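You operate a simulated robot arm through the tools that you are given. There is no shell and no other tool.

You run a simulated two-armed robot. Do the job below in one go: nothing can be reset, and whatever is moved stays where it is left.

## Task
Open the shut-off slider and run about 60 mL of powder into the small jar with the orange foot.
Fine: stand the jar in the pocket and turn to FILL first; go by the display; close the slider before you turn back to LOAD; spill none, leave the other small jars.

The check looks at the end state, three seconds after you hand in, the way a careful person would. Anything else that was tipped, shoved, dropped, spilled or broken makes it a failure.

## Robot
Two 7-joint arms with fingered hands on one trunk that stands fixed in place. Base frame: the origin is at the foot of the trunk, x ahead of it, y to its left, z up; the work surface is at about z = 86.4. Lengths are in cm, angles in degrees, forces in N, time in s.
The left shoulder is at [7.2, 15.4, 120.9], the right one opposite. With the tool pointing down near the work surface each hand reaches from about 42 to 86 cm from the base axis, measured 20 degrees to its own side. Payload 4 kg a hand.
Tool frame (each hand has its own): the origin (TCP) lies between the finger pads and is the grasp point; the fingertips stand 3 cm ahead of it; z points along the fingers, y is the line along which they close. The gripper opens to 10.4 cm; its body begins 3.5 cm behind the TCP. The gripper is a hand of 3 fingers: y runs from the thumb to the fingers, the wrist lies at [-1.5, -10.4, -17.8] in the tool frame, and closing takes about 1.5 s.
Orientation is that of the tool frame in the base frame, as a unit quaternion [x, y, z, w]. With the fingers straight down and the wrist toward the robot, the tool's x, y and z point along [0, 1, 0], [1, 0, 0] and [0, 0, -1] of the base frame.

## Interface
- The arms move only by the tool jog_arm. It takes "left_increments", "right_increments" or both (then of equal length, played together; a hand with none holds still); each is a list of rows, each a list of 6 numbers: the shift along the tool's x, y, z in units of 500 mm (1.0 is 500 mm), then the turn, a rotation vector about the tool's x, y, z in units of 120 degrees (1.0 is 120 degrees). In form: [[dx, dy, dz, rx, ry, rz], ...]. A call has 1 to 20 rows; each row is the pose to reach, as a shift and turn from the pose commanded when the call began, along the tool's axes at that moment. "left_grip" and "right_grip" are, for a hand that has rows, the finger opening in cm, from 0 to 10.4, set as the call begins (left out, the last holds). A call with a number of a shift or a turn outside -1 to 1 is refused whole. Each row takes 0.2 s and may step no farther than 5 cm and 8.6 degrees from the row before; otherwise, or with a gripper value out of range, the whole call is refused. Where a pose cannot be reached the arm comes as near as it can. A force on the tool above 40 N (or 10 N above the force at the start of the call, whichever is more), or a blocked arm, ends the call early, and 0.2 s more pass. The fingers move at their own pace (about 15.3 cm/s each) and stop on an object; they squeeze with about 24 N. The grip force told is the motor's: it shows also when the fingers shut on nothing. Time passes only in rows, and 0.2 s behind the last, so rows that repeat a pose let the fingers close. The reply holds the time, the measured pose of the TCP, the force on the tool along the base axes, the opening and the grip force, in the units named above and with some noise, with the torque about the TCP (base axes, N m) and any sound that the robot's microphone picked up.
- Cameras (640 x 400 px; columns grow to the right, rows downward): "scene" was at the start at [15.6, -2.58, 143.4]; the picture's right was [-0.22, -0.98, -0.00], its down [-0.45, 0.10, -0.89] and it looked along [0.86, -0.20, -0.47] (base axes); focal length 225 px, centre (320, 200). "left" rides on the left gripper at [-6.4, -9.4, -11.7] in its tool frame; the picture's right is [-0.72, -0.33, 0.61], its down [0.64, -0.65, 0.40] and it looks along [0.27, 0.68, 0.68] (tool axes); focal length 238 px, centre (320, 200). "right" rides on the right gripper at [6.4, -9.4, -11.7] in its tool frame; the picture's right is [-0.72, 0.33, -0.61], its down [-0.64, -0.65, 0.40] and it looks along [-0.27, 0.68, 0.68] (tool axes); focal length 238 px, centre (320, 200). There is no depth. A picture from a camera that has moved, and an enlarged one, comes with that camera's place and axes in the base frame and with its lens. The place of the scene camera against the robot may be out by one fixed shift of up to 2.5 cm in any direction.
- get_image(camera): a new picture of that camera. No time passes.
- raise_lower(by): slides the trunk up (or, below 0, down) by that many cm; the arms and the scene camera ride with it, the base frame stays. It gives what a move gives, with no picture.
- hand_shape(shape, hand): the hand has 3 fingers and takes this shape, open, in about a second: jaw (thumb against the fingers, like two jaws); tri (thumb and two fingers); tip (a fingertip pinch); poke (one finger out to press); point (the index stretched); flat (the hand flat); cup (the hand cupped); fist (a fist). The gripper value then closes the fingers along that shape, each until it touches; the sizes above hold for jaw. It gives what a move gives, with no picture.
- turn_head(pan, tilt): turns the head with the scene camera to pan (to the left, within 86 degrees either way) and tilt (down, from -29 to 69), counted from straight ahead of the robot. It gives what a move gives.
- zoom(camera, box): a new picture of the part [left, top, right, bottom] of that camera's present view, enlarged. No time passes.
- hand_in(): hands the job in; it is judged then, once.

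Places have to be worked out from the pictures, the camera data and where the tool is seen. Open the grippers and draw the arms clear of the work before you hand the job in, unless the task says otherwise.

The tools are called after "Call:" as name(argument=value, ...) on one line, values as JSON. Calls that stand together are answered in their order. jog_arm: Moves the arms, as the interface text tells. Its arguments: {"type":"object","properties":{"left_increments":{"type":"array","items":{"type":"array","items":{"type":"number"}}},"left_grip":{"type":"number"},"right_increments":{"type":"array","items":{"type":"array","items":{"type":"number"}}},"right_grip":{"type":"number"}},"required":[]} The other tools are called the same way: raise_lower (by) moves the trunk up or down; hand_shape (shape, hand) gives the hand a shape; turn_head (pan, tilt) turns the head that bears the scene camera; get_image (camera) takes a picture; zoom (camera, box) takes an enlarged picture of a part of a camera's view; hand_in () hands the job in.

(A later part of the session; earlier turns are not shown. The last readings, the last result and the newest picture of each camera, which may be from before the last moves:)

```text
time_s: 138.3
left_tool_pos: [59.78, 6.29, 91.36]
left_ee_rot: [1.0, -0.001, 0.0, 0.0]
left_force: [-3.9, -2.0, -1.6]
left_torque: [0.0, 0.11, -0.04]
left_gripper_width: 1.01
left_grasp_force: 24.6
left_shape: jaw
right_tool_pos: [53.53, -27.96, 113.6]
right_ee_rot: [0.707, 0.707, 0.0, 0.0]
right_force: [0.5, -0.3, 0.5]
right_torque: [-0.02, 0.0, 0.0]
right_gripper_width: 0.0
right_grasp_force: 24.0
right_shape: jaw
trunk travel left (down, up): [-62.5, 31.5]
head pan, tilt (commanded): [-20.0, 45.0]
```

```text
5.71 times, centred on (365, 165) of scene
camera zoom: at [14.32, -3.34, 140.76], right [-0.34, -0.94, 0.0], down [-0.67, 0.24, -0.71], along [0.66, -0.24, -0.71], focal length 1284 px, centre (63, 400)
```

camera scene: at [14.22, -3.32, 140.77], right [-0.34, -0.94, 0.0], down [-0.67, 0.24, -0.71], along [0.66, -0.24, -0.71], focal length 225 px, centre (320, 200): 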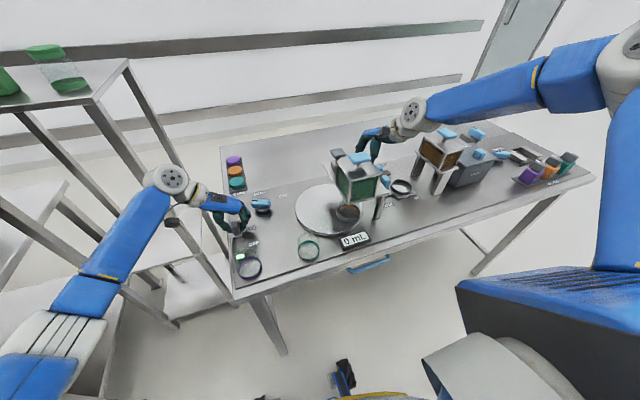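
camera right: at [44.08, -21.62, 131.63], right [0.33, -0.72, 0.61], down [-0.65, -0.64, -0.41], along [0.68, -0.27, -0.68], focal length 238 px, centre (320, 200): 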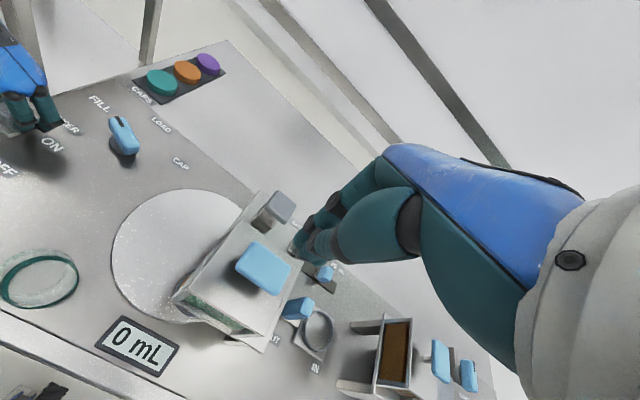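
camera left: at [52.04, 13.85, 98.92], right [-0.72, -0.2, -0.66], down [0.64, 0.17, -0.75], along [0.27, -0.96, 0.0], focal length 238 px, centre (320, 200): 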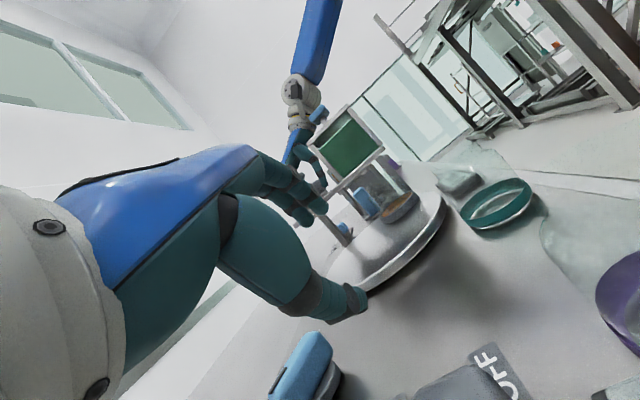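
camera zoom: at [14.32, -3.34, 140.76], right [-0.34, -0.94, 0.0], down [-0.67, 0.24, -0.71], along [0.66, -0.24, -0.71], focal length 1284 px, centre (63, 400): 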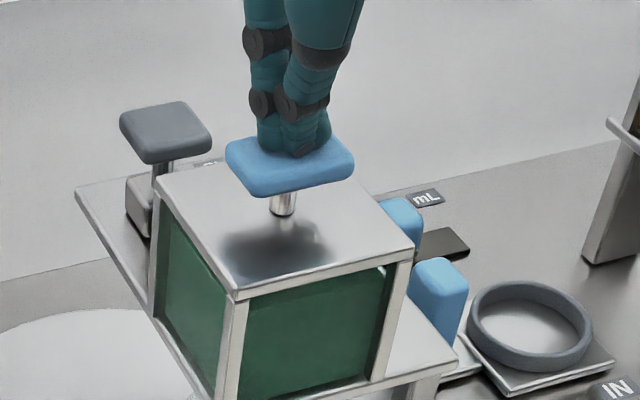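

No contact force yet at z=113.6. I go down another 0.4 cm.

Call:
jog_arm(right_increments=[[0, 0, 0.004, 0, 0, 0], [0, 0, 0.008, 0, 0, 0]])

Call:
zoom(camera="scene", box=[330, 130, 400, 200])

```text
time_s: 138.9
left_tool_pos: [59.9, 6.27, 91.36]
left_ee_rot: [1.0, -0.001, 0.0, -0.001]
left_force: [-3.1, -1.2, -1.2]
left_torque: [-0.02, 0.06, -0.01]
left_gripper_width: 1.01
left_grasp_force: 24.3
left_shape: jaw
right_tool_pos: [53.54, -28.0, 113.36]
right_ee_rot: [0.707, 0.707, 0.002, 0.0]
right_force: [0.1, 0.8, 1.9]
right_torque: [-0.03, -0.05, 0.0]
right_gripper_width: 0.01
right_grasp_force: 24.1
right_shape: jaw
trunk travel left (down, up): [-62.5, 31.5]
head pan, tilt (commanded): [-20.0, 45.0]
```

```text
5.71 times, centred on (365, 165) of scene
camera zoom: at [14.32, -3.34, 140.76], right [-0.34, -0.94, 0.0], down [-0.67, 0.24, -0.71], along [0.66, -0.24, -0.71], focal length 1284 px, centre (63, 400)
```

zoom: 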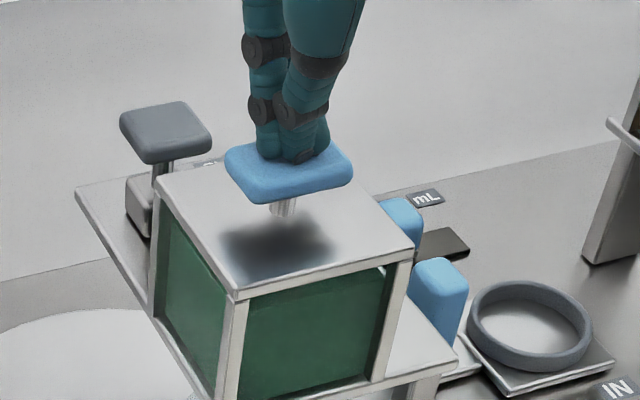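

The T-handle yields: it went down a few millimetres at only 2 N, so it is a plunger, not a fixed lid grip. I lift off to see if it springs back.

Call:
jog_arm(right_increments=[[0, 0, -0.01, 0, 0, 0], [0, 0, -0.03, 0, 0, 0], [0, 0, -0.05, 0, 0, 0]])

Call:
zoom(camera="scene", box=[330, 130, 400, 200])

Call:
zoom(camera="scene", box=[320, 170, 390, 250])

```text
time_s: 139.7
left_tool_pos: [59.84, 6.34, 91.28]
left_ee_rot: [1.0, -0.002, 0.0, 0.0]
left_force: [-3.8, -0.5, -2.0]
left_torque: [-0.03, 0.09, -0.01]
left_gripper_width: 0.99
left_grasp_force: 23.7
left_shape: jaw
right_tool_pos: [53.5, -27.99, 115.82]
right_ee_rot: [0.706, 0.708, 0.001, 0.001]
right_force: [-0.6, 0.1, 0.2]
right_torque: [-0.01, -0.01, 0.0]
right_gripper_width: 0.0
right_grasp_force: 23.7
right_shape: jaw
trunk travel left (down, up): [-62.5, 31.5]
head pan, tilt (commanded): [-20.0, 45.0]
```

```text
5.71 times, centred on (365, 165) of scene
camera zoom: at [14.32, -3.34, 140.76], right [-0.34, -0.94, 0.0], down [-0.67, 0.24, -0.71], along [0.66, -0.24, -0.71], focal length 1284 px, centre (63, 400)
```

zoom: 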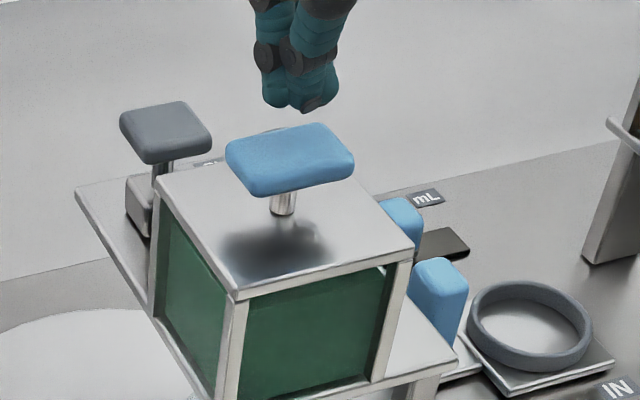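

```text
5.00 times, centred on (355, 210) of scene
camera zoom: at [14.32, -3.34, 140.76], right [-0.34, -0.94, 0.0], down [-0.67, 0.24, -0.71], along [0.66, -0.24, -0.71], focal length 1123 px, centre (145, 150)
```

zoom: 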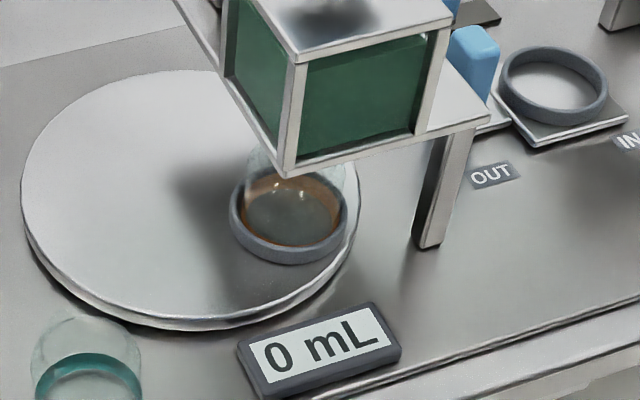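

It springs back: a spring-loaded plunger that has to be pressed to run powder. Plan: shaker back to OFF (its original state), right hand on the slider, left hand on the plunger. First: left slides the shaker OFF while the right hand returns, tilted and open, above the slider handle.

Call:
jog_arm(left_increments=[[-0.02, 0, 0, 0, 0, 0], [-0.045, 0, 0, 0, 0, 0], [-0.07, 0, 0, 0, 0, 0], [-0.088, 0, 0, 0, 0, 0], [-0.093, 0, 0, 0, 0, 0], [-0.093, 0, 0, 0, 0, 0], [-0.09, 0, 0, 0, 0, 0], [-0.09, 0, 0, 0, 0, 0]], right_increments=[[0, 0, -0.04, 0, 0, 0], [-0.02, 0.03, -0.06, 0, 0.02, 0], [-0.06, 0.08, -0.06, 0, 0.05, 0], [-0.1, 0.13, -0.04, 0, 0.08, 0], [-0.14, 0.18, 0.0, 0, 0.11, 0], [-0.18, 0.22, 0.04, 0, 0.135, 0], [-0.19, 0.228, 0.07, 0, 0.142, 0], [-0.19, 0.228, 0.076, 0, 0.142, 0]], right_grip=5.5)

Call:
zoom(camera="scene", box=[210, 160, 400, 275])

Call:
zoom(camera="right", box=[160, 140, 360, 310])

```text
time_s: 141.5
left_tool_pos: [55.22, 6.34, 91.27]
left_ee_rot: [1.0, -0.001, 0.0, 0.001]
left_force: [-1.1, -4.7, 5.2]
left_torque: [-0.12, 0.01, 0.06]
left_gripper_width: 1.03
left_grasp_force: 24.2
left_shape: jaw
right_tool_pos: [64.94, -37.67, 111.95]
right_ee_rot: [0.699, 0.699, 0.106, -0.105]
right_force: [0.2, -0.1, -1.0]
right_torque: [0.01, -0.01, 0.01]
right_gripper_width: 5.5
right_grasp_force: 0.2
right_shape: jaw
trunk travel left (down, up): [-62.5, 31.5]
head pan, tilt (commanded): [-20.0, 45.0]
```

```text
3.37 times, centred on (305, 218) of scene
camera zoom: at [14.31, -3.48, 140.76], right [-0.34, -0.94, 0.0], down [-0.67, 0.24, -0.71], along [0.66, -0.24, -0.71], focal length 757 px, centre (370, 141)
```

zoom: 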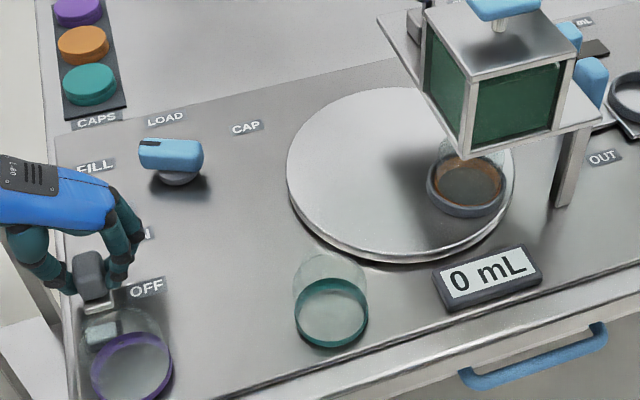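

```text
2.35 times, centred on (260, 225) of right
camera zoom: at [55.65, -34.82, 125.08], right [0.33, -0.87, 0.38], down [-0.65, -0.49, -0.58], along [0.69, -0.06, -0.73], focal length 561 px, centre (461, 141)
```

zoom: 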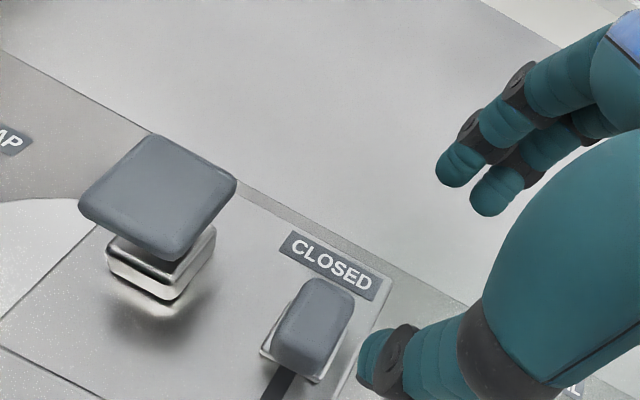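

Shaker is OFF again and the right hand hovers over the closed slider. I lower the right hand around the handle while the left releases the shaker switch and rises.

Call:
jog_arm(left_increments=[[0, 0, 0, 0, 0, 0], [0, 0, 0, 0, 0, 0], [0, 0, 0, 0, 0, 0], [0, 0, -0.04, 0, 0, 0], [0, 0, -0.1, 0, 0, 0], [0, 0, -0.18, 0, 0, 0], [0, 0, -0.26, 0, 0, 0]], right_increments=[[-0.001, -0.001, 0.04, 0, 0, 0], [-0.002, -0.002, 0.08, 0, 0, 0], [-0.003, -0.003, 0.12, 0, 0, 0], [-0.004, -0.004, 0.15, 0, 0, 0], [-0.005, -0.004, 0.175, 0, 0, 0], [-0.005, -0.004, 0.184, 0, 0, 0], [-0.005, -0.004, 0.184, 0, 0, 0]], left_grip=6.5)

Call:
zoom(camera="right", box=[200, 160, 380, 310])

Call:
zoom(camera="scene", box=[210, 160, 400, 275])

```text
time_s: 143.1
left_tool_pos: [55.37, 6.27, 104.24]
left_ee_rot: [1.0, -0.002, 0.0, 0.0]
left_force: [-0.2, -0.7, -0.8]
left_torque: [0.0, 0.02, 0.04]
left_gripper_width: 6.48
left_grasp_force: 0.0
left_shape: jaw
right_tool_pos: [64.77, -35.11, 103.1]
right_ee_rot: [0.698, 0.701, 0.105, -0.104]
right_force: [-0.7, 0.0, -0.3]
right_torque: [-0.01, 0.0, 0.0]
right_gripper_width: 5.49
right_grasp_force: 0.1
right_shape: jaw
trunk travel left (down, up): [-62.5, 31.5]
head pan, tilt (commanded): [-20.0, 45.0]
```

```text
2.67 times, centred on (290, 235) of right
camera zoom: at [55.4, -32.39, 116.26], right [0.33, -0.87, 0.38], down [-0.65, -0.49, -0.58], along [0.68, -0.06, -0.73], focal length 636 px, centre (400, 107)
```

zoom: 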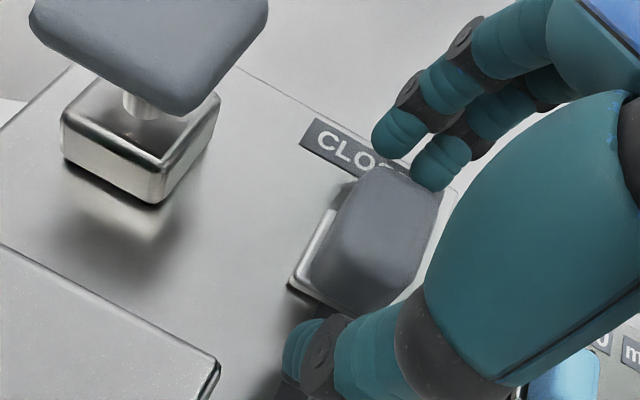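

```text
3.37 times, centred on (305, 218) of scene
camera zoom: at [14.39, -3.37, 140.75], right [-0.34, -0.94, 0.0], down [-0.67, 0.24, -0.71], along [0.66, -0.24, -0.71], focal length 757 px, centre (370, 141)
```

zoom: 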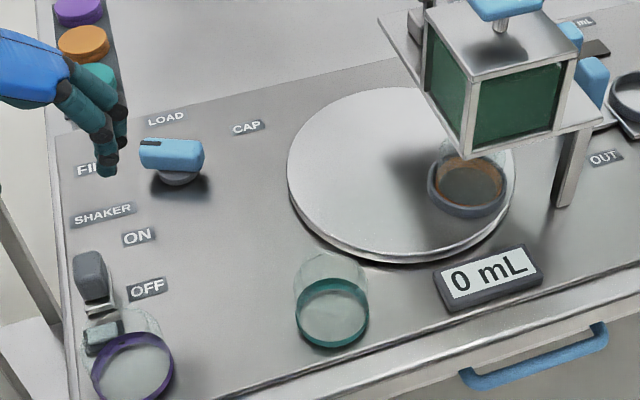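

The slider handle is between the right fingers. I close on it, and meanwhile bring the left hand (fingers closed) high over to the plunger, turned so it stays clear of the right hand's camera.

Call:
jog_arm(left_increments=[[0, 0, -0.08, 0, 0, 0], [-0.005, 0, -0.17, 0, 0, 0], [-0.01, 0.04, -0.25, 0, 0, -0.03], [-0.015, 0.12, -0.3, 0, 0, -0.08], [-0.02, 0.2, -0.33, 0, 0, -0.14], [-0.025, 0.285, -0.34, 0, 0, -0.2], [-0.03, 0.37, -0.34, 0, 0, -0.26], [-0.033, 0.455, -0.34, 0, 0, -0.32], [-0.036, 0.54, -0.34, 0, 0, -0.38], [-0.036, 0.62, -0.34, 0, 0, -0.4167], [-0.036, 0.664, -0.34, 0, 0, -0.4167], [-0.036, 0.664, -0.34, 0, 0, -0.4167]], right_increments=[[0, 0, 0, 0, 0, 0], [0, 0, 0, 0, 0, 0], [0, 0, 0, 0, 0, 0], [0, 0, 0, 0, 0, 0], [0, 0, 0, 0, 0, 0], [0, 0, 0, 0, 0, 0], [0, 0, 0, 0, 0, 0], [0, 0, 0, 0, 0, 0], [0, 0, 0, 0, 0, 0], [0, 0, 0, 0, 0, 0], [0, 0, 0, 0, 0, 0], [0, 0, 0, 0, 0, 0]], left_grip=0, right_grip=0.5)

Call:
get_image(camera="left")

Call:
get_image(camera="scene")

Call:
get_image(camera="right")

```text
time_s: 145.7
left_tool_pos: [53.49, -26.72, 121.42]
left_ee_rot: [0.907, 0.421, -0.001, 0.001]
left_force: [-0.3, -0.1, 0.0]
left_torque: [0.0, 0.02, 0.0]
left_gripper_width: 0.0
left_grasp_force: 23.6
left_shape: jaw
right_tool_pos: [64.74, -35.15, 103.21]
right_ee_rot: [0.698, 0.7, 0.104, -0.105]
right_force: [-3.5, 1.8, -4.7]
right_torque: [0.01, 0.06, 0.02]
right_gripper_width: 2.59
right_grasp_force: 24.0
right_shape: jaw
trunk travel left (down, up): [-62.5, 31.5]
head pan, tilt (commanded): [-20.0, 45.0]
```

```text
taken
camera left: at [42.02, -25.57, 133.24], right [-0.71, -0.34, -0.61], down [-0.09, 0.91, -0.41], along [0.7, -0.24, -0.68], focal length 238 px, centre (320, 200)
```

left: 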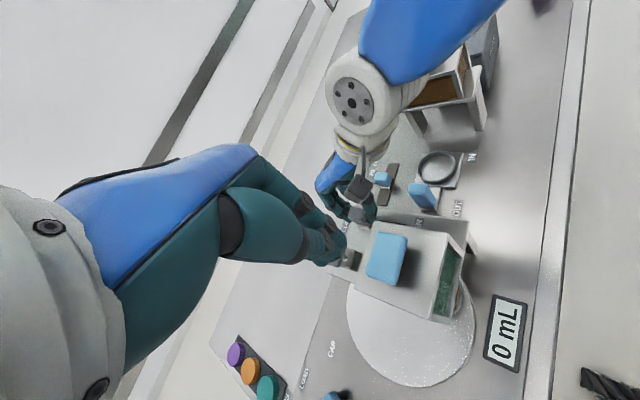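

```text
taken
camera scene: at [14.43, -3.44, 140.74], right [-0.34, -0.94, 0.0], down [-0.67, 0.24, -0.7], along [0.66, -0.24, -0.71], focal length 225 px, centre (320, 200)
```

scene: 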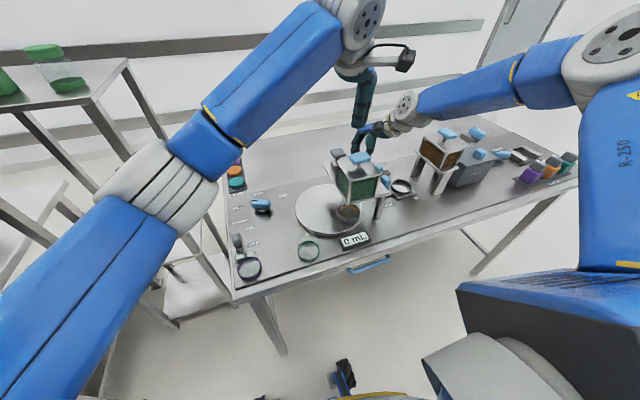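

```text
taken
camera right: at [55.42, -32.33, 116.25], right [0.33, -0.87, 0.38], down [-0.65, -0.5, -0.57], along [0.68, -0.06, -0.73], focal length 238 px, centre (320, 200)
```

right: 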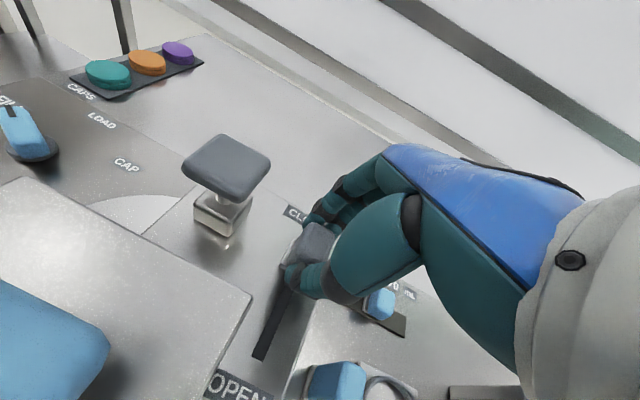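

Left fingertips hang over the plunger's left half; the right hand holds the closed slider. Now I open the slider fully with the right hand (plunger untouched) and shift the left hand 0.8 cm away from the right camera.

Call:
jog_arm(right_increments=[[0, -0.02, 0, 0, 0, 0], [0, -0.042, 0, 0, 0, 0], [0, -0.064, 0, 0, 0, 0], [0, -0.086, 0, 0, 0, 0], [0, -0.104, 0, 0, 0, 0], [0, -0.106, 0, 0, 0, 0]], left_increments=[[0.003, 0.004, 0, 0, 0, 0], [0.006, 0.008, 0, 0, 0, 0], [0.01, 0.012, 0.0, 0, 0, 0], [0.01, 0.012, 0.03, 0, 0, 0], [0.01, 0.012, 0.06, 0, 0, 0], [0.01, 0.012, 0.08, 0, 0, 0]])

Call:
get_image(camera="left")

Call:
zoom(camera="scene", box=[310, 90, 430, 250])

Call:
get_image(camera="right")

```text
time_s: 147.1
left_tool_pos: [54.41, -26.79, 117.13]
left_ee_rot: [0.907, 0.421, -0.001, 0.0]
left_force: [0.1, 0.4, 0.4]
left_torque: [0.03, -0.01, 0.01]
left_gripper_width: 0.01
left_grasp_force: 23.9
left_shape: jaw
right_tool_pos: [59.6, -35.08, 103.16]
right_ee_rot: [0.699, 0.699, 0.106, -0.105]
right_force: [4.5, 1.7, -1.8]
right_torque: [0.02, -0.14, -0.06]
right_gripper_width: 2.53
right_grasp_force: 24.3
right_shape: jaw
trunk travel left (down, up): [-62.5, 31.5]
head pan, tilt (commanded): [-20.0, 45.0]
```

```text
taken
camera left: at [43.01, -25.73, 128.96], right [-0.71, -0.34, -0.61], down [-0.09, 0.91, -0.4], along [0.7, -0.24, -0.68], focal length 238 px, centre (320, 200)
```

left: 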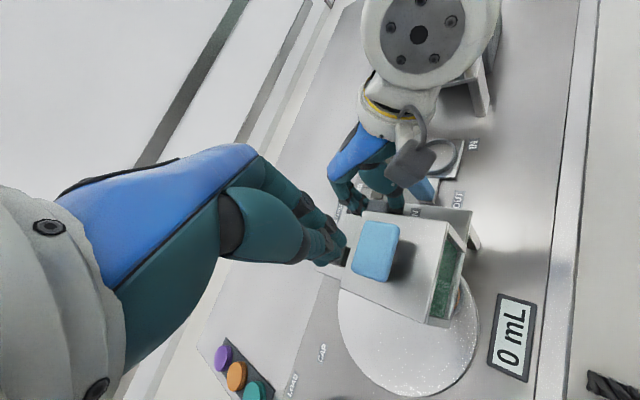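

```text
2.50 times, centred on (370, 170) of scene
camera zoom: at [14.54, -3.5, 140.74], right [-0.34, -0.94, 0.0], down [-0.67, 0.24, -0.7], along [0.66, -0.24, -0.71], focal length 562 px, centre (195, 275)
```

zoom: 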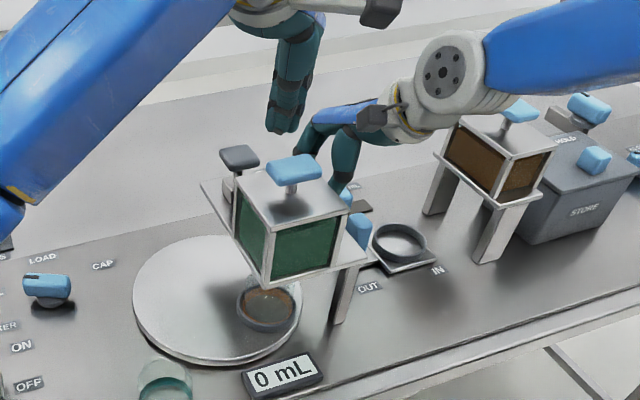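

```text
taken
camera right: at [50.26, -32.36, 116.23], right [0.33, -0.87, 0.38], down [-0.65, -0.49, -0.58], along [0.68, -0.06, -0.73], focal length 238 px, centre (320, 200)
```

right: 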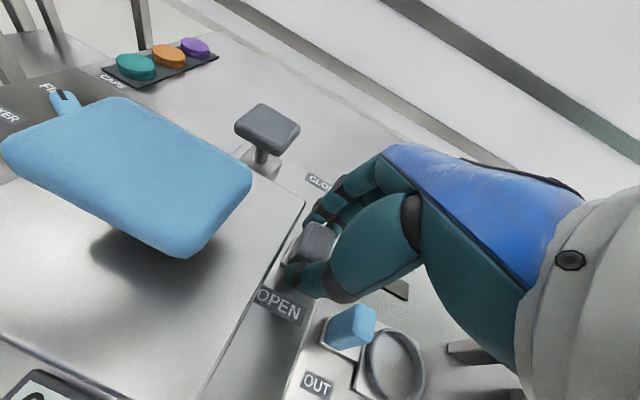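

Slider open (display 0 mL), left fingertips above the plunger near its far edge. I shift 0.6 cm toward its middle and lower to just above the pad.

Call:
jog_arm(left_increments=[[-0.0077, -0.0092, 0, 0, 0, 0], [-0.0077, -0.0092, 0.03, 0, 0, 0], [-0.0077, -0.0092, 0.06, 0, 0, 0], [-0.0077, -0.0092, 0.062, 0, 0, 0]])

Call:
get_image(camera="right")

Call:
zoom(camera="scene", box=[310, 110, 410, 250])

Call:
zoom(camera="left", box=[270, 130, 570, 400])

```text
time_s: 148.1
left_tool_pos: [53.79, -26.88, 114.07]
left_ee_rot: [0.907, 0.421, 0.001, 0.001]
left_force: [-0.9, 0.3, 0.2]
left_torque: [-0.01, -0.02, 0.01]
left_gripper_width: 0.01
left_grasp_force: 23.6
left_shape: jaw
right_tool_pos: [59.62, -35.14, 103.05]
right_ee_rot: [0.699, 0.7, 0.105, -0.106]
right_force: [3.9, 0.7, 0.6]
right_torque: [-0.01, -0.12, -0.02]
right_gripper_width: 2.58
right_grasp_force: 24.2
right_shape: jaw
trunk travel left (down, up): [-62.5, 31.5]
head pan, tilt (commanded): [-20.0, 45.0]
```

```text
taken
camera right: at [50.25, -32.36, 116.22], right [0.33, -0.87, 0.38], down [-0.65, -0.49, -0.58], along [0.68, -0.06, -0.73], focal length 238 px, centre (320, 200)
```

right: 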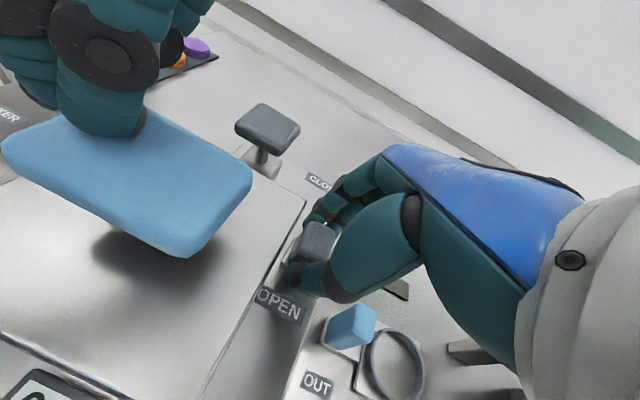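

```text
2.86 times, centred on (360, 180) of scene
camera zoom: at [14.53, -3.52, 140.74], right [-0.34, -0.94, 0.0], down [-0.67, 0.24, -0.7], along [0.66, -0.24, -0.71], focal length 642 px, centre (206, 257)
```

zoom: 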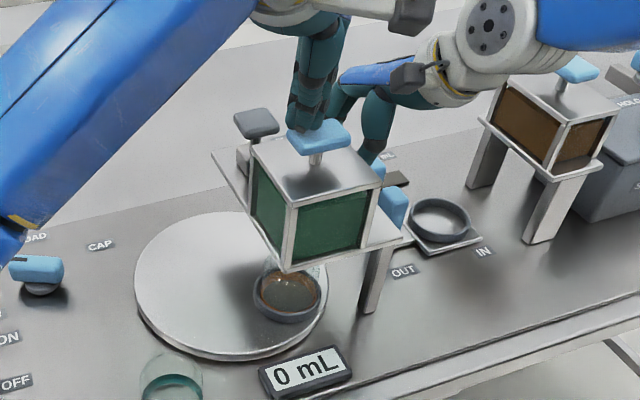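

```text
1.48 times, centred on (420, 265) of left
camera zoom: at [42.38, -25.72, 125.87], right [-0.71, -0.34, -0.61], down [-0.09, 0.91, -0.4], along [0.7, -0.24, -0.68], focal length 353 px, centre (172, 104)
```

zoom: 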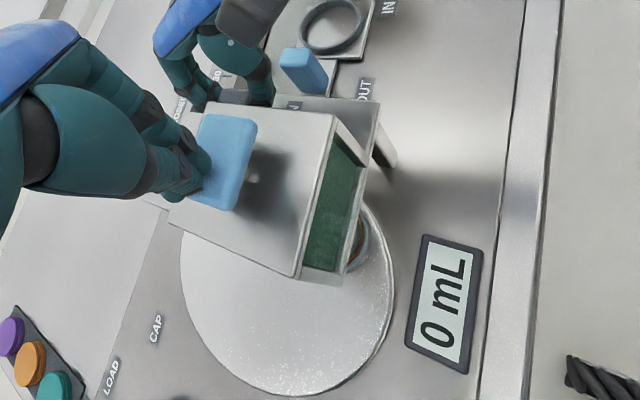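

Left fingertips sit on the pad's left part with the right hand's camera clear. I press down by about 1 cm in small steps and check the display.

Call:
jog_arm(left_increments=[[0, 0, 0.01, 0, 0, 0], [0, 0, 0.018, 0, 0, 0]])

Call:
zoom(camera="scene", box=[310, 130, 410, 250])

```text
time_s: 148.7
left_tool_pos: [53.8, -26.84, 113.16]
left_ee_rot: [0.906, 0.422, 0.0, 0.001]
left_force: [-0.5, -0.7, 3.1]
left_torque: [-0.02, 0.05, -0.02]
left_gripper_width: 0.0
left_grasp_force: 23.7
left_shape: jaw
right_tool_pos: [59.59, -35.08, 103.09]
right_ee_rot: [0.699, 0.7, 0.105, -0.105]
right_force: [5.4, 0.6, 0.2]
right_torque: [0.02, -0.17, -0.01]
right_gripper_width: 2.57
right_grasp_force: 24.0
right_shape: jaw
trunk travel left (down, up): [-62.5, 31.5]
head pan, tilt (commanded): [-20.0, 45.0]
```

```text
3.33 times, centred on (360, 190) of scene
camera zoom: at [14.5, -3.53, 140.74], right [-0.34, -0.94, 0.0], down [-0.67, 0.24, -0.7], along [0.66, -0.24, -0.71], focal length 749 px, centre (187, 233)
```

zoom: 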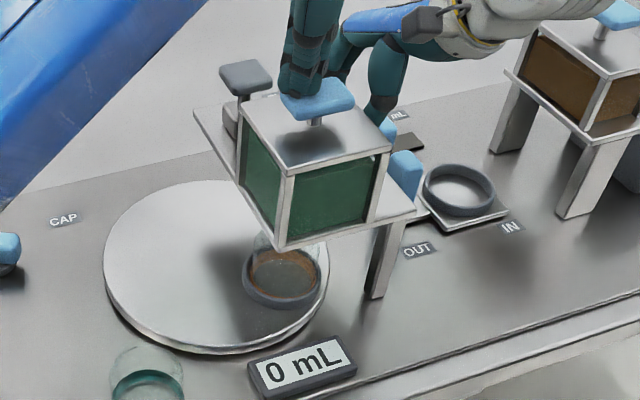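

3 N and the pad is going down; display still 0 mL. I press another 0.5 cm.

Call:
jog_arm(left_increments=[[0, 0, 0.01, 0, 0, 0]])

Call:
zoom(camera="scene", box=[310, 130, 410, 250])

```text
time_s: 149.1
left_tool_pos: [53.7, -26.75, 112.64]
left_ee_rot: [0.907, 0.421, 0.0, 0.0]
left_force: [0.1, -0.9, 3.8]
left_torque: [-0.05, -0.05, 0.01]
left_gripper_width: 0.02
left_grasp_force: 24.0
left_shape: jaw
right_tool_pos: [59.58, -35.13, 103.09]
right_ee_rot: [0.699, 0.7, 0.105, -0.106]
right_force: [5.9, -0.3, 1.0]
right_torque: [0.0, -0.2, -0.05]
right_gripper_width: 2.58
right_grasp_force: 23.8
right_shape: jaw
trunk travel left (down, up): [-62.5, 31.5]
head pan, tilt (commanded): [-20.0, 45.0]
heard: click
```

```text
3.33 times, centred on (360, 190) of scene
camera zoom: at [14.5, -3.53, 140.75], right [-0.34, -0.94, 0.0], down [-0.67, 0.24, -0.7], along [0.66, -0.24, -0.71], focal length 749 px, centre (187, 233)
```

zoom: 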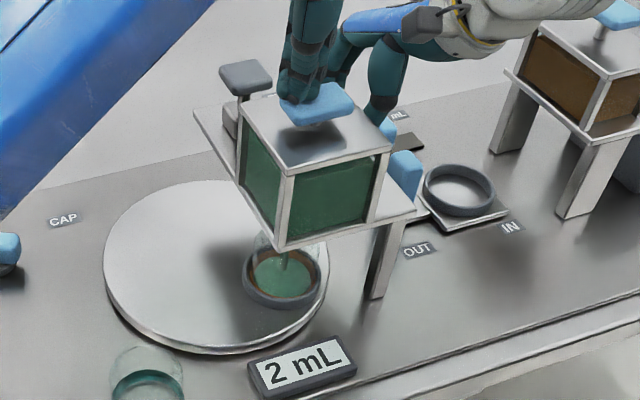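

A click, and powder runs: 2 mL. I hold still one row and check the rate.

Call:
jog_arm(left_increments=[[0, 0, 0, 0, 0, 0]])

Call:
zoom(camera="scene", box=[310, 130, 410, 250])

```text
time_s: 149.5
left_tool_pos: [53.68, -26.77, 112.63]
left_ee_rot: [0.907, 0.421, 0.001, 0.001]
left_force: [0.7, -0.1, 3.9]
left_torque: [-0.04, -0.01, 0.01]
left_gripper_width: 0.0
left_grasp_force: 23.8
left_shape: jaw
right_tool_pos: [59.57, -35.11, 103.19]
right_ee_rot: [0.699, 0.699, 0.105, -0.106]
right_force: [5.0, -0.7, 0.8]
right_torque: [0.0, -0.16, -0.06]
right_gripper_width: 2.57
right_grasp_force: 23.6
right_shape: jaw
trunk travel left (down, up): [-62.5, 31.5]
head pan, tilt (commanded): [-20.0, 45.0]
```

```text
3.33 times, centred on (360, 190) of scene
camera zoom: at [14.5, -3.53, 140.74], right [-0.34, -0.94, 0.0], down [-0.67, 0.24, -0.7], along [0.66, -0.24, -0.71], focal length 749 px, centre (187, 233)
```

zoom: 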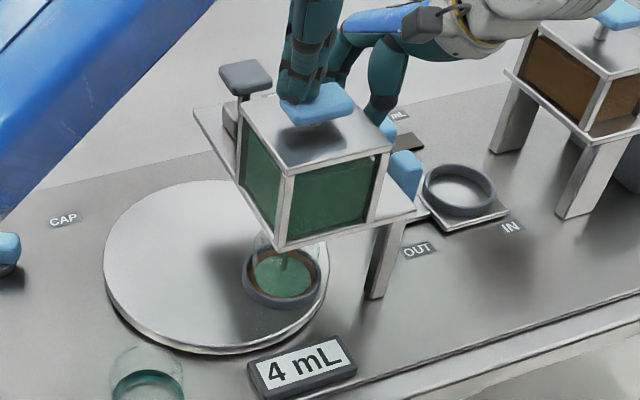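

The rate is about 5 mL/s. I hold for 4 s and check again.

Call:
jog_arm(left_increments=[[0, 0, 0, 0, 0, 0], [0, 0, 0, 0, 0, 0], [0, 0, 0, 0, 0, 0], [0, 0, 0, 0, 0, 0], [0, 0, 0, 0, 0, 0], [0, 0, 0, 0, 0, 0], [0, 0, 0, 0, 0, 0], [0, 0, 0, 0, 0, 0], [0, 0, 0, 0, 0, 0], [0, 0, 0, 0, 0, 0], [0, 0, 0, 0, 0, 0], [0, 0, 0, 0, 0, 0], [0, 0, 0, 0, 0, 0], [0, 0, 0, 0, 0, 0], [0, 0, 0, 0, 0, 0]])

Call:
zoom(camera="scene", box=[310, 130, 410, 250])

```text
time_s: 152.7
left_tool_pos: [53.85, -26.66, 112.79]
left_ee_rot: [0.907, 0.422, 0.0, 0.001]
left_force: [1.0, -1.0, 4.4]
left_torque: [-0.03, -0.08, 0.01]
left_gripper_width: 0.0
left_grasp_force: 24.2
left_shape: jaw
right_tool_pos: [59.55, -35.15, 103.19]
right_ee_rot: [0.698, 0.7, 0.105, -0.105]
right_force: [5.3, 0.6, 2.2]
right_torque: [0.0, -0.19, -0.01]
right_gripper_width: 2.59
right_grasp_force: 24.0
right_shape: jaw
trunk travel left (down, up): [-62.5, 31.5]
head pan, tilt (commanded): [-20.0, 45.0]
```

```text
3.33 times, centred on (360, 190) of scene
camera zoom: at [14.5, -3.53, 140.74], right [-0.34, -0.94, 0.0], down [-0.67, 0.24, -0.7], along [0.66, -0.24, -0.71], focal length 749 px, centre (187, 233)
```

zoom: 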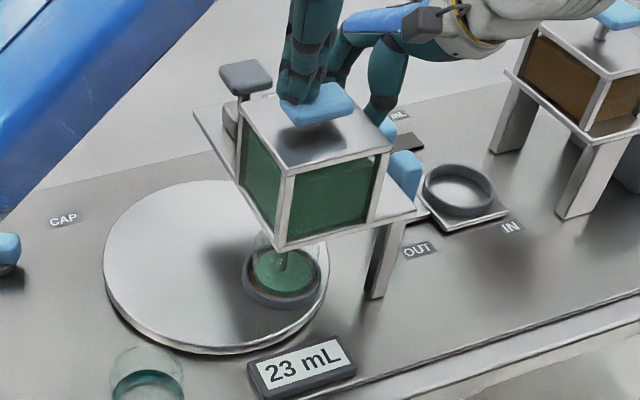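

23 mL, about 6 mL/s. I hold another 3.2 s.

Call:
jog_arm(left_increments=[[0, 0, 0, 0, 0, 0], [0, 0, 0, 0, 0, 0], [0, 0, 0, 0, 0, 0], [0, 0, 0, 0, 0, 0], [0, 0, 0, 0, 0, 0], [0, 0, 0, 0, 0, 0], [0, 0, 0, 0, 0, 0], [0, 0, 0, 0, 0, 0], [0, 0, 0, 0, 0, 0], [0, 0, 0, 0, 0, 0], [0, 0, 0, 0, 0, 0], [0, 0, 0, 0, 0, 0], [0, 0, 0, 0, 0, 0], [0, 0, 0, 0, 0, 0], [0, 0, 0, 0, 0, 0]])

Call:
zoom(camera="scene", box=[310, 130, 410, 250])

```text
time_s: 155.9
left_tool_pos: [53.87, -26.92, 112.57]
left_ee_rot: [0.907, 0.421, 0.0, 0.0]
left_force: [-0.1, -1.1, 3.8]
left_torque: [-0.04, -0.03, 0.02]
left_gripper_width: 0.0
left_grasp_force: 23.7
left_shape: jaw
right_tool_pos: [59.58, -35.13, 103.26]
right_ee_rot: [0.699, 0.7, 0.105, -0.105]
right_force: [4.9, -0.2, 1.1]
right_torque: [0.0, -0.18, -0.03]
right_gripper_width: 2.58
right_grasp_force: 24.8
right_shape: jaw
trunk travel left (down, up): [-62.5, 31.5]
head pan, tilt (commanded): [-20.0, 45.0]
```

```text
3.33 times, centred on (360, 190) of scene
camera zoom: at [14.5, -3.53, 140.74], right [-0.34, -0.94, 0.0], down [-0.67, 0.24, -0.7], along [0.66, -0.24, -0.71], focal length 749 px, centre (187, 233)
```

zoom: 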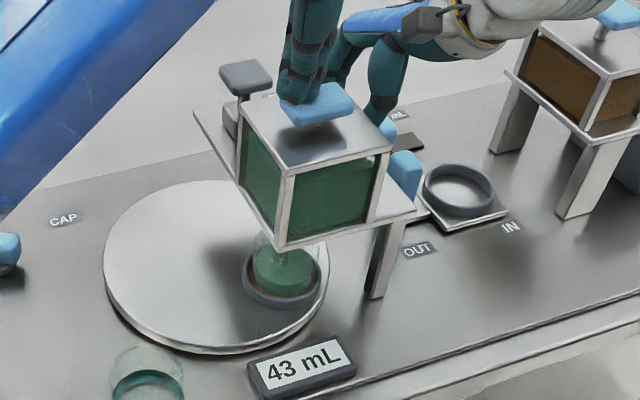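

43 mL. I hold 1.4 s more (expected ≈52 mL).

Call:
jog_arm(left_increments=[[0, 0, 0, 0, 0, 0], [0, 0, 0, 0, 0, 0], [0, 0, 0, 0, 0, 0], [0, 0, 0, 0, 0, 0], [0, 0, 0, 0, 0, 0], [0, 0, 0, 0, 0, 0]])

Call:
zoom(camera="scene", box=[310, 130, 410, 250])

```text
time_s: 157.3
left_tool_pos: [53.75, -26.76, 112.56]
left_ee_rot: [0.907, 0.422, 0.001, -0.001]
left_force: [0.6, -0.9, 4.5]
left_torque: [-0.07, -0.01, 0.0]
left_gripper_width: 0.02
left_grasp_force: 24.0
left_shape: jaw
right_tool_pos: [59.63, -35.15, 103.25]
right_ee_rot: [0.699, 0.7, 0.105, -0.106]
right_force: [6.5, -0.1, 1.6]
right_torque: [0.02, -0.2, -0.05]
right_gripper_width: 2.53
right_grasp_force: 24.6
right_shape: jaw
trunk travel left (down, up): [-62.5, 31.5]
head pan, tilt (commanded): [-20.0, 45.0]
```

```text
3.33 times, centred on (360, 190) of scene
camera zoom: at [14.5, -3.53, 140.74], right [-0.34, -0.94, 0.0], down [-0.67, 0.24, -0.7], along [0.66, -0.24, -0.71], focal length 749 px, centre (187, 233)
```

zoom: 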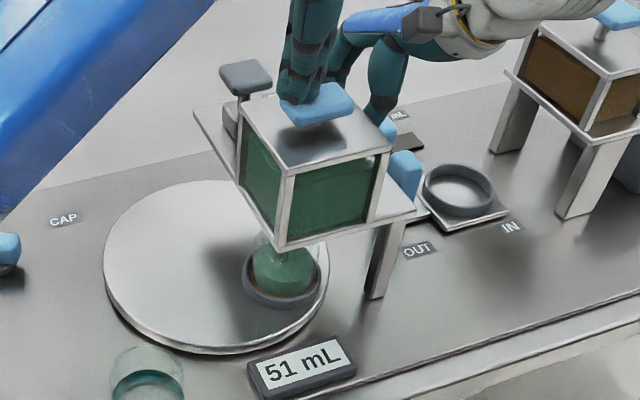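

51 mL. I hold 0.8 s more, then I will close.

Call:
jog_arm(left_increments=[[0, 0, 0, 0, 0, 0], [0, 0, 0, 0, 0, 0], [0, 0, 0, 0, 0, 0]])

Call:
zoom(camera="scene", box=[310, 130, 410, 250])

```text
time_s: 158.1
left_tool_pos: [53.73, -26.81, 112.72]
left_ee_rot: [0.907, 0.422, 0.0, -0.001]
left_force: [0.7, 0.0, 3.7]
left_torque: [-0.03, -0.01, 0.01]
left_gripper_width: 0.02
left_grasp_force: 24.2
left_shape: jaw
right_tool_pos: [59.54, -35.08, 103.11]
right_ee_rot: [0.698, 0.7, 0.104, -0.106]
right_force: [5.3, 0.0, 2.0]
right_torque: [-0.01, -0.18, -0.05]
right_gripper_width: 2.6
right_grasp_force: 24.1
right_shape: jaw
trunk travel left (down, up): [-62.5, 31.5]
head pan, tilt (commanded): [-20.0, 45.0]
```

```text
3.33 times, centred on (360, 190) of scene
camera zoom: at [14.5, -3.53, 140.74], right [-0.34, -0.94, 0.0], down [-0.67, 0.24, -0.7], along [0.66, -0.24, -0.71], focal length 749 px, centre (187, 233)
```

zoom: 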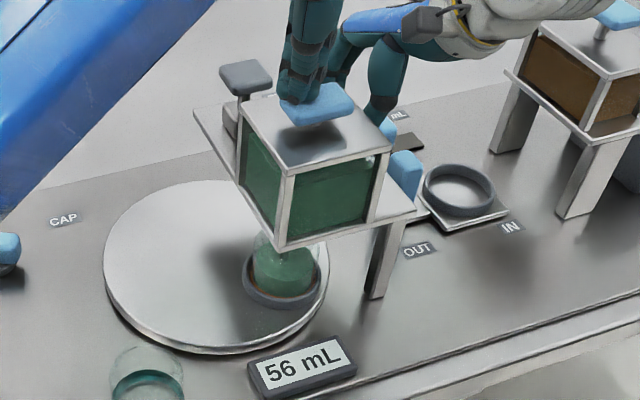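

56 mL. In one move: hold 0.4 s more, then lift the left hand off the plunger while the right hand pushes the slider shut.

Call:
jog_arm(left_increments=[[0, 0, 0, 0, 0, 0], [0, 0, 0, 0, 0, 0], [0, 0, -0.07, 0, 0, 0], [0, 0, -0.16, 0, 0, 0], [0, 0, -0.24, 0, 0, 0], [0, 0, -0.28, 0, 0, 0]], right_increments=[[0, 0, 0, 0, 0, 0], [0, 0, 0, 0, 0, 0], [0, 0.035, 0, 0, 0, 0], [0, 0.075, 0, 0, 0, 0], [0, 0.106, 0, 0, 0, 0], [0, 0.108, 0, 0, 0, 0]])

Call:
zoom(camera="scene", box=[310, 130, 410, 250])

Call:
get_image(camera="right")

```text
time_s: 159.5
left_tool_pos: [53.51, -26.93, 126.71]
left_ee_rot: [0.907, 0.421, -0.001, 0.0]
left_force: [0.7, 0.6, 0.5]
left_torque: [0.0, -0.03, -0.01]
left_gripper_width: 0.01
left_grasp_force: 23.3
left_shape: jaw
right_tool_pos: [64.67, -35.08, 103.15]
right_ee_rot: [0.699, 0.7, 0.104, -0.105]
right_force: [-4.3, -0.3, 1.3]
right_torque: [0.05, 0.08, 0.04]
right_gripper_width: 2.59
right_grasp_force: 24.1
right_shape: jaw
trunk travel left (down, up): [-62.5, 31.5]
head pan, tilt (commanded): [-20.0, 45.0]
```

```text
3.33 times, centred on (360, 190) of scene
camera zoom: at [14.29, -3.58, 140.75], right [-0.34, -0.94, 0.0], down [-0.67, 0.24, -0.71], along [0.66, -0.24, -0.71], focal length 749 px, centre (187, 233)
```

zoom: 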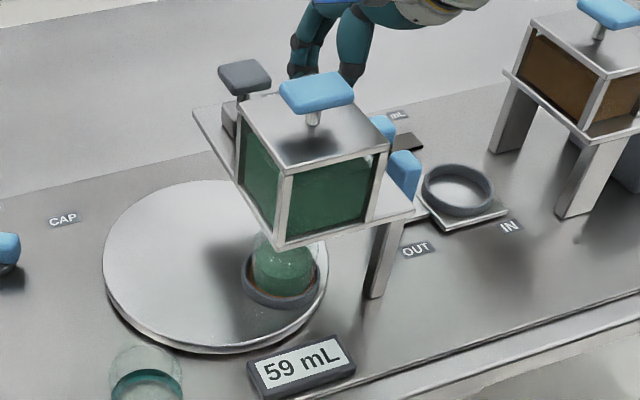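

```text
taken
camera right: at [55.38, -32.37, 116.22], right [0.33, -0.87, 0.37], down [-0.65, -0.49, -0.57], along [0.68, -0.06, -0.73], focal length 238 px, centre (320, 200)
```

right: 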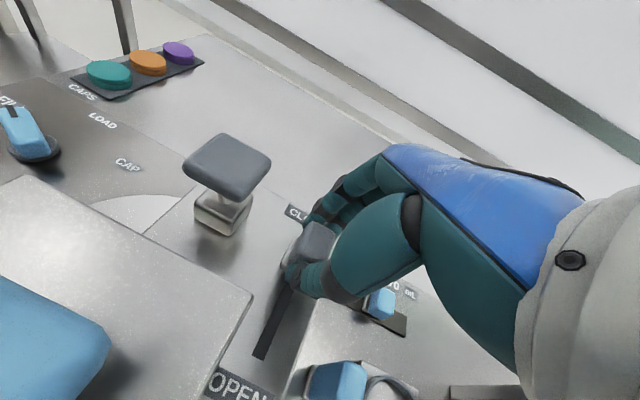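

59 mL and the slider is pushed home against its CLOSED stop; the plunger sprang up. I check that the reading stays, while opening the right fingers and lifting that hand straight off.

Call:
jog_arm(right_increments=[[0, -0.002, 0, 0, 0, 0], [0, -0.003, 0, 0, 0, 0], [0, -0.003, 0, 0, 0, 0], [0, -0.003, -0.04, 0, 0, 0], [0, -0.005, -0.1, 0, 0, 0], [0, -0.01, -0.18, 0, 0, 0], [0, -0.02, -0.24, 0, 0, 0]], right_grip=6.0)

Call:
zoom(camera="right", box=[160, 140, 360, 310])

Call:
zoom(camera="scene", box=[310, 130, 410, 250])

Call:
zoom(camera="scene", box=[325, 185, 385, 225])

```text
time_s: 161.1
left_tool_pos: [53.62, -26.72, 126.73]
left_ee_rot: [0.907, 0.422, 0.0, -0.001]
left_force: [-0.8, -0.1, 0.5]
left_torque: [0.0, -0.01, 0.02]
left_gripper_width: 0.0
left_grasp_force: 23.7
left_shape: jaw
right_tool_pos: [64.04, -38.47, 114.75]
right_ee_rot: [0.699, 0.7, 0.106, -0.105]
right_force: [0.0, 0.1, 0.8]
right_torque: [0.01, 0.01, 0.0]
right_gripper_width: 5.96
right_grasp_force: 0.1
right_shape: jaw
trunk travel left (down, up): [-62.5, 31.5]
head pan, tilt (commanded): [-20.0, 45.0]
```

```text
2.35 times, centred on (260, 225) of right
camera zoom: at [54.6, -35.67, 127.69], right [0.33, -0.87, 0.38], down [-0.65, -0.49, -0.58], along [0.69, -0.06, -0.73], focal length 561 px, centre (461, 141)
```

zoom: 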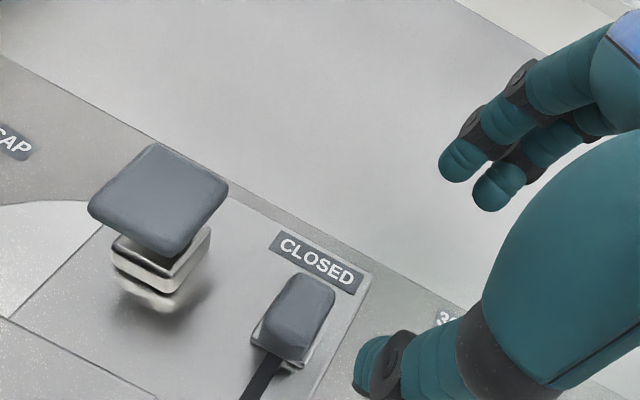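

```text
3.33 times, centred on (360, 190) of scene
camera zoom: at [14.31, -3.58, 140.75], right [-0.34, -0.94, 0.0], down [-0.67, 0.24, -0.71], along [0.66, -0.24, -0.71], focal length 749 px, centre (187, 233)
```

zoom: 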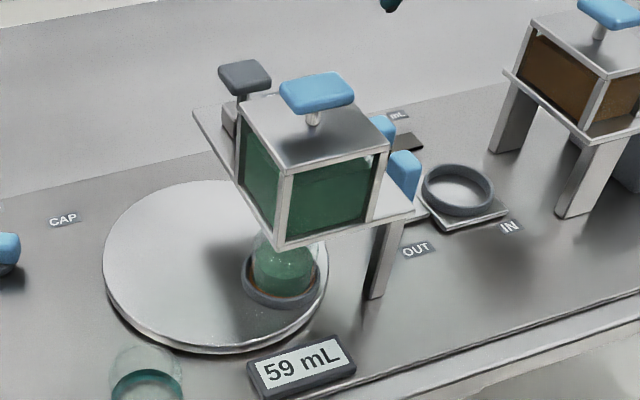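

```text
10.00 times, centred on (355, 205) of scene
camera zoom: at [14.31, -3.58, 140.75], right [-0.34, -0.94, 0.0], down [-0.67, 0.24, -0.71], along [0.66, -0.24, -0.71], focal length 2246 px, centre (-30, 150)
```

zoom: 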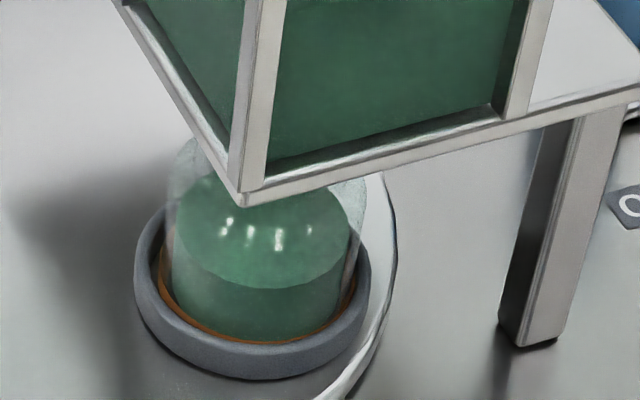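

The reading stays at 59 mL, the jar holds green powder, no spill, slider at CLOSED. Now I retract the right hand and bring the left hand over the knob to turn back to LOAD.

Call:
jog_arm(left_increments=[[0.03, -0.006, 0, 0, 0, 0], [0.1, -0.02, 0, 0, 0, -0.01], [0.18, -0.036, 0, 0, 0, -0.03], [0.26, -0.052, 0, 0, 0, -0.05], [0.34, -0.068, 0, 0, 0, -0.07], [0.42, -0.084, 0, 0, 0, -0.09], [0.5, -0.1, 0.0, 0, 0, -0.11], [0.546, -0.108, 0.04, 0, 0, -0.1167], [0.546, -0.108, 0.12, 0, 0, -0.1167], [0.546, -0.108, 0.21, 0, 0, -0.1167], [0.546, -0.108, 0.3, 0, 0, -0.1167], [0.546, -0.108, 0.39, 0, 0, -0.1167], [0.546, -0.108, 0.468, 0, 0, -0.1167], [0.546, -0.108, 0.468, 0, 0, -0.1167]], right_increments=[[0, -0.03, -0.02, 0, 0, 0], [0, -0.08, -0.05, 0, -0.02, 0], [0.003, -0.14, -0.09, 0, -0.05, 0], [0.006, -0.2, -0.12, 0, -0.08, 0], [0.009, -0.26, -0.15, 0, -0.11, 0], [0.009, -0.3, -0.165, 0, -0.142, 0], [0.009, -0.3, -0.165, 0, -0.142, 0], [0.009, -0.3, -0.165, 0, -0.142, 0], [0.009, -0.3, -0.165, 0, -0.142, 0], [0.009, -0.3, -0.165, 0, -0.142, 0], [0.009, -0.3, -0.165, 0, -0.142, 0], [0.009, -0.3, -0.165, 0, -0.142, 0], [0.009, -0.3, -0.165, 0, -0.142, 0], [0.009, -0.3, -0.165, 0, -0.142, 0]], left_grip=6.5, right_grip=10.4)

Call:
zoom(camera="left", box=[330, 200, 510, 340])

Call:
get_image(camera="scene")

```text
time_s: 164.1
left_tool_pos: [66.97, -2.58, 103.28]
left_ee_rot: [0.849, 0.529, 0.0, 0.0]
left_force: [-0.8, 0.0, -0.2]
left_torque: [0.01, 0.02, -0.01]
left_gripper_width: 6.46
left_grasp_force: 0.1
left_shape: jaw
right_tool_pos: [48.91, -40.42, 122.57]
right_ee_rot: [0.706, 0.708, 0.0, 0.001]
right_force: [-0.7, 0.0, -0.1]
right_torque: [-0.03, -0.01, 0.02]
right_gripper_width: 10.4
right_grasp_force: 0.1
right_shape: jaw
trunk travel left (down, up): [-62.5, 31.5]
head pan, tilt (commanded): [-20.0, 45.0]
```

```text
2.86 times, centred on (420, 270) of left
camera zoom: at [55.69, -4.21, 115.02], right [-0.61, -0.5, -0.61], down [-0.3, 0.86, -0.4], along [0.73, -0.06, -0.68], focal length 681 px, centre (34, 0)
```

zoom: 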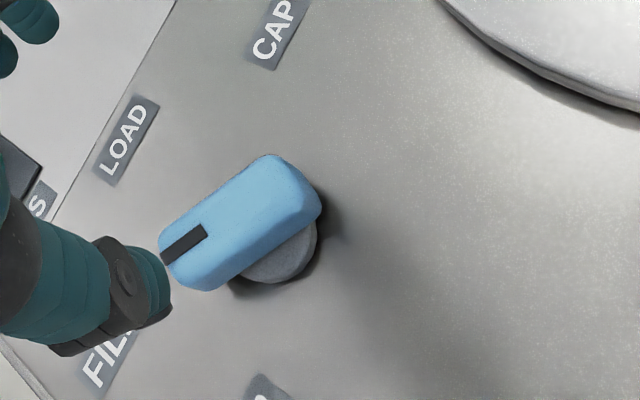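

```text
taken
camera scene: at [14.36, -3.47, 140.75], right [-0.34, -0.94, 0.0], down [-0.67, 0.24, -0.71], along [0.66, -0.24, -0.71], focal length 225 px, centre (320, 200)
```

scene: 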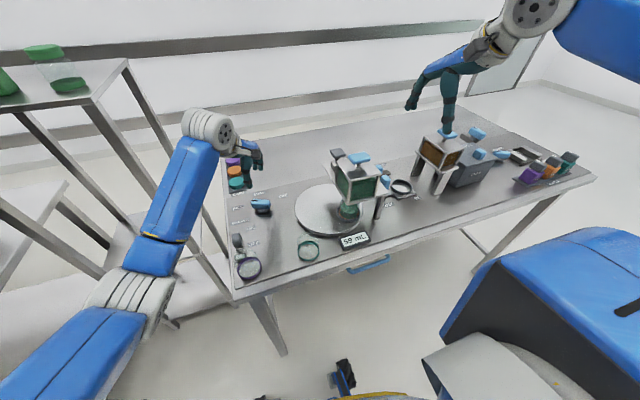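

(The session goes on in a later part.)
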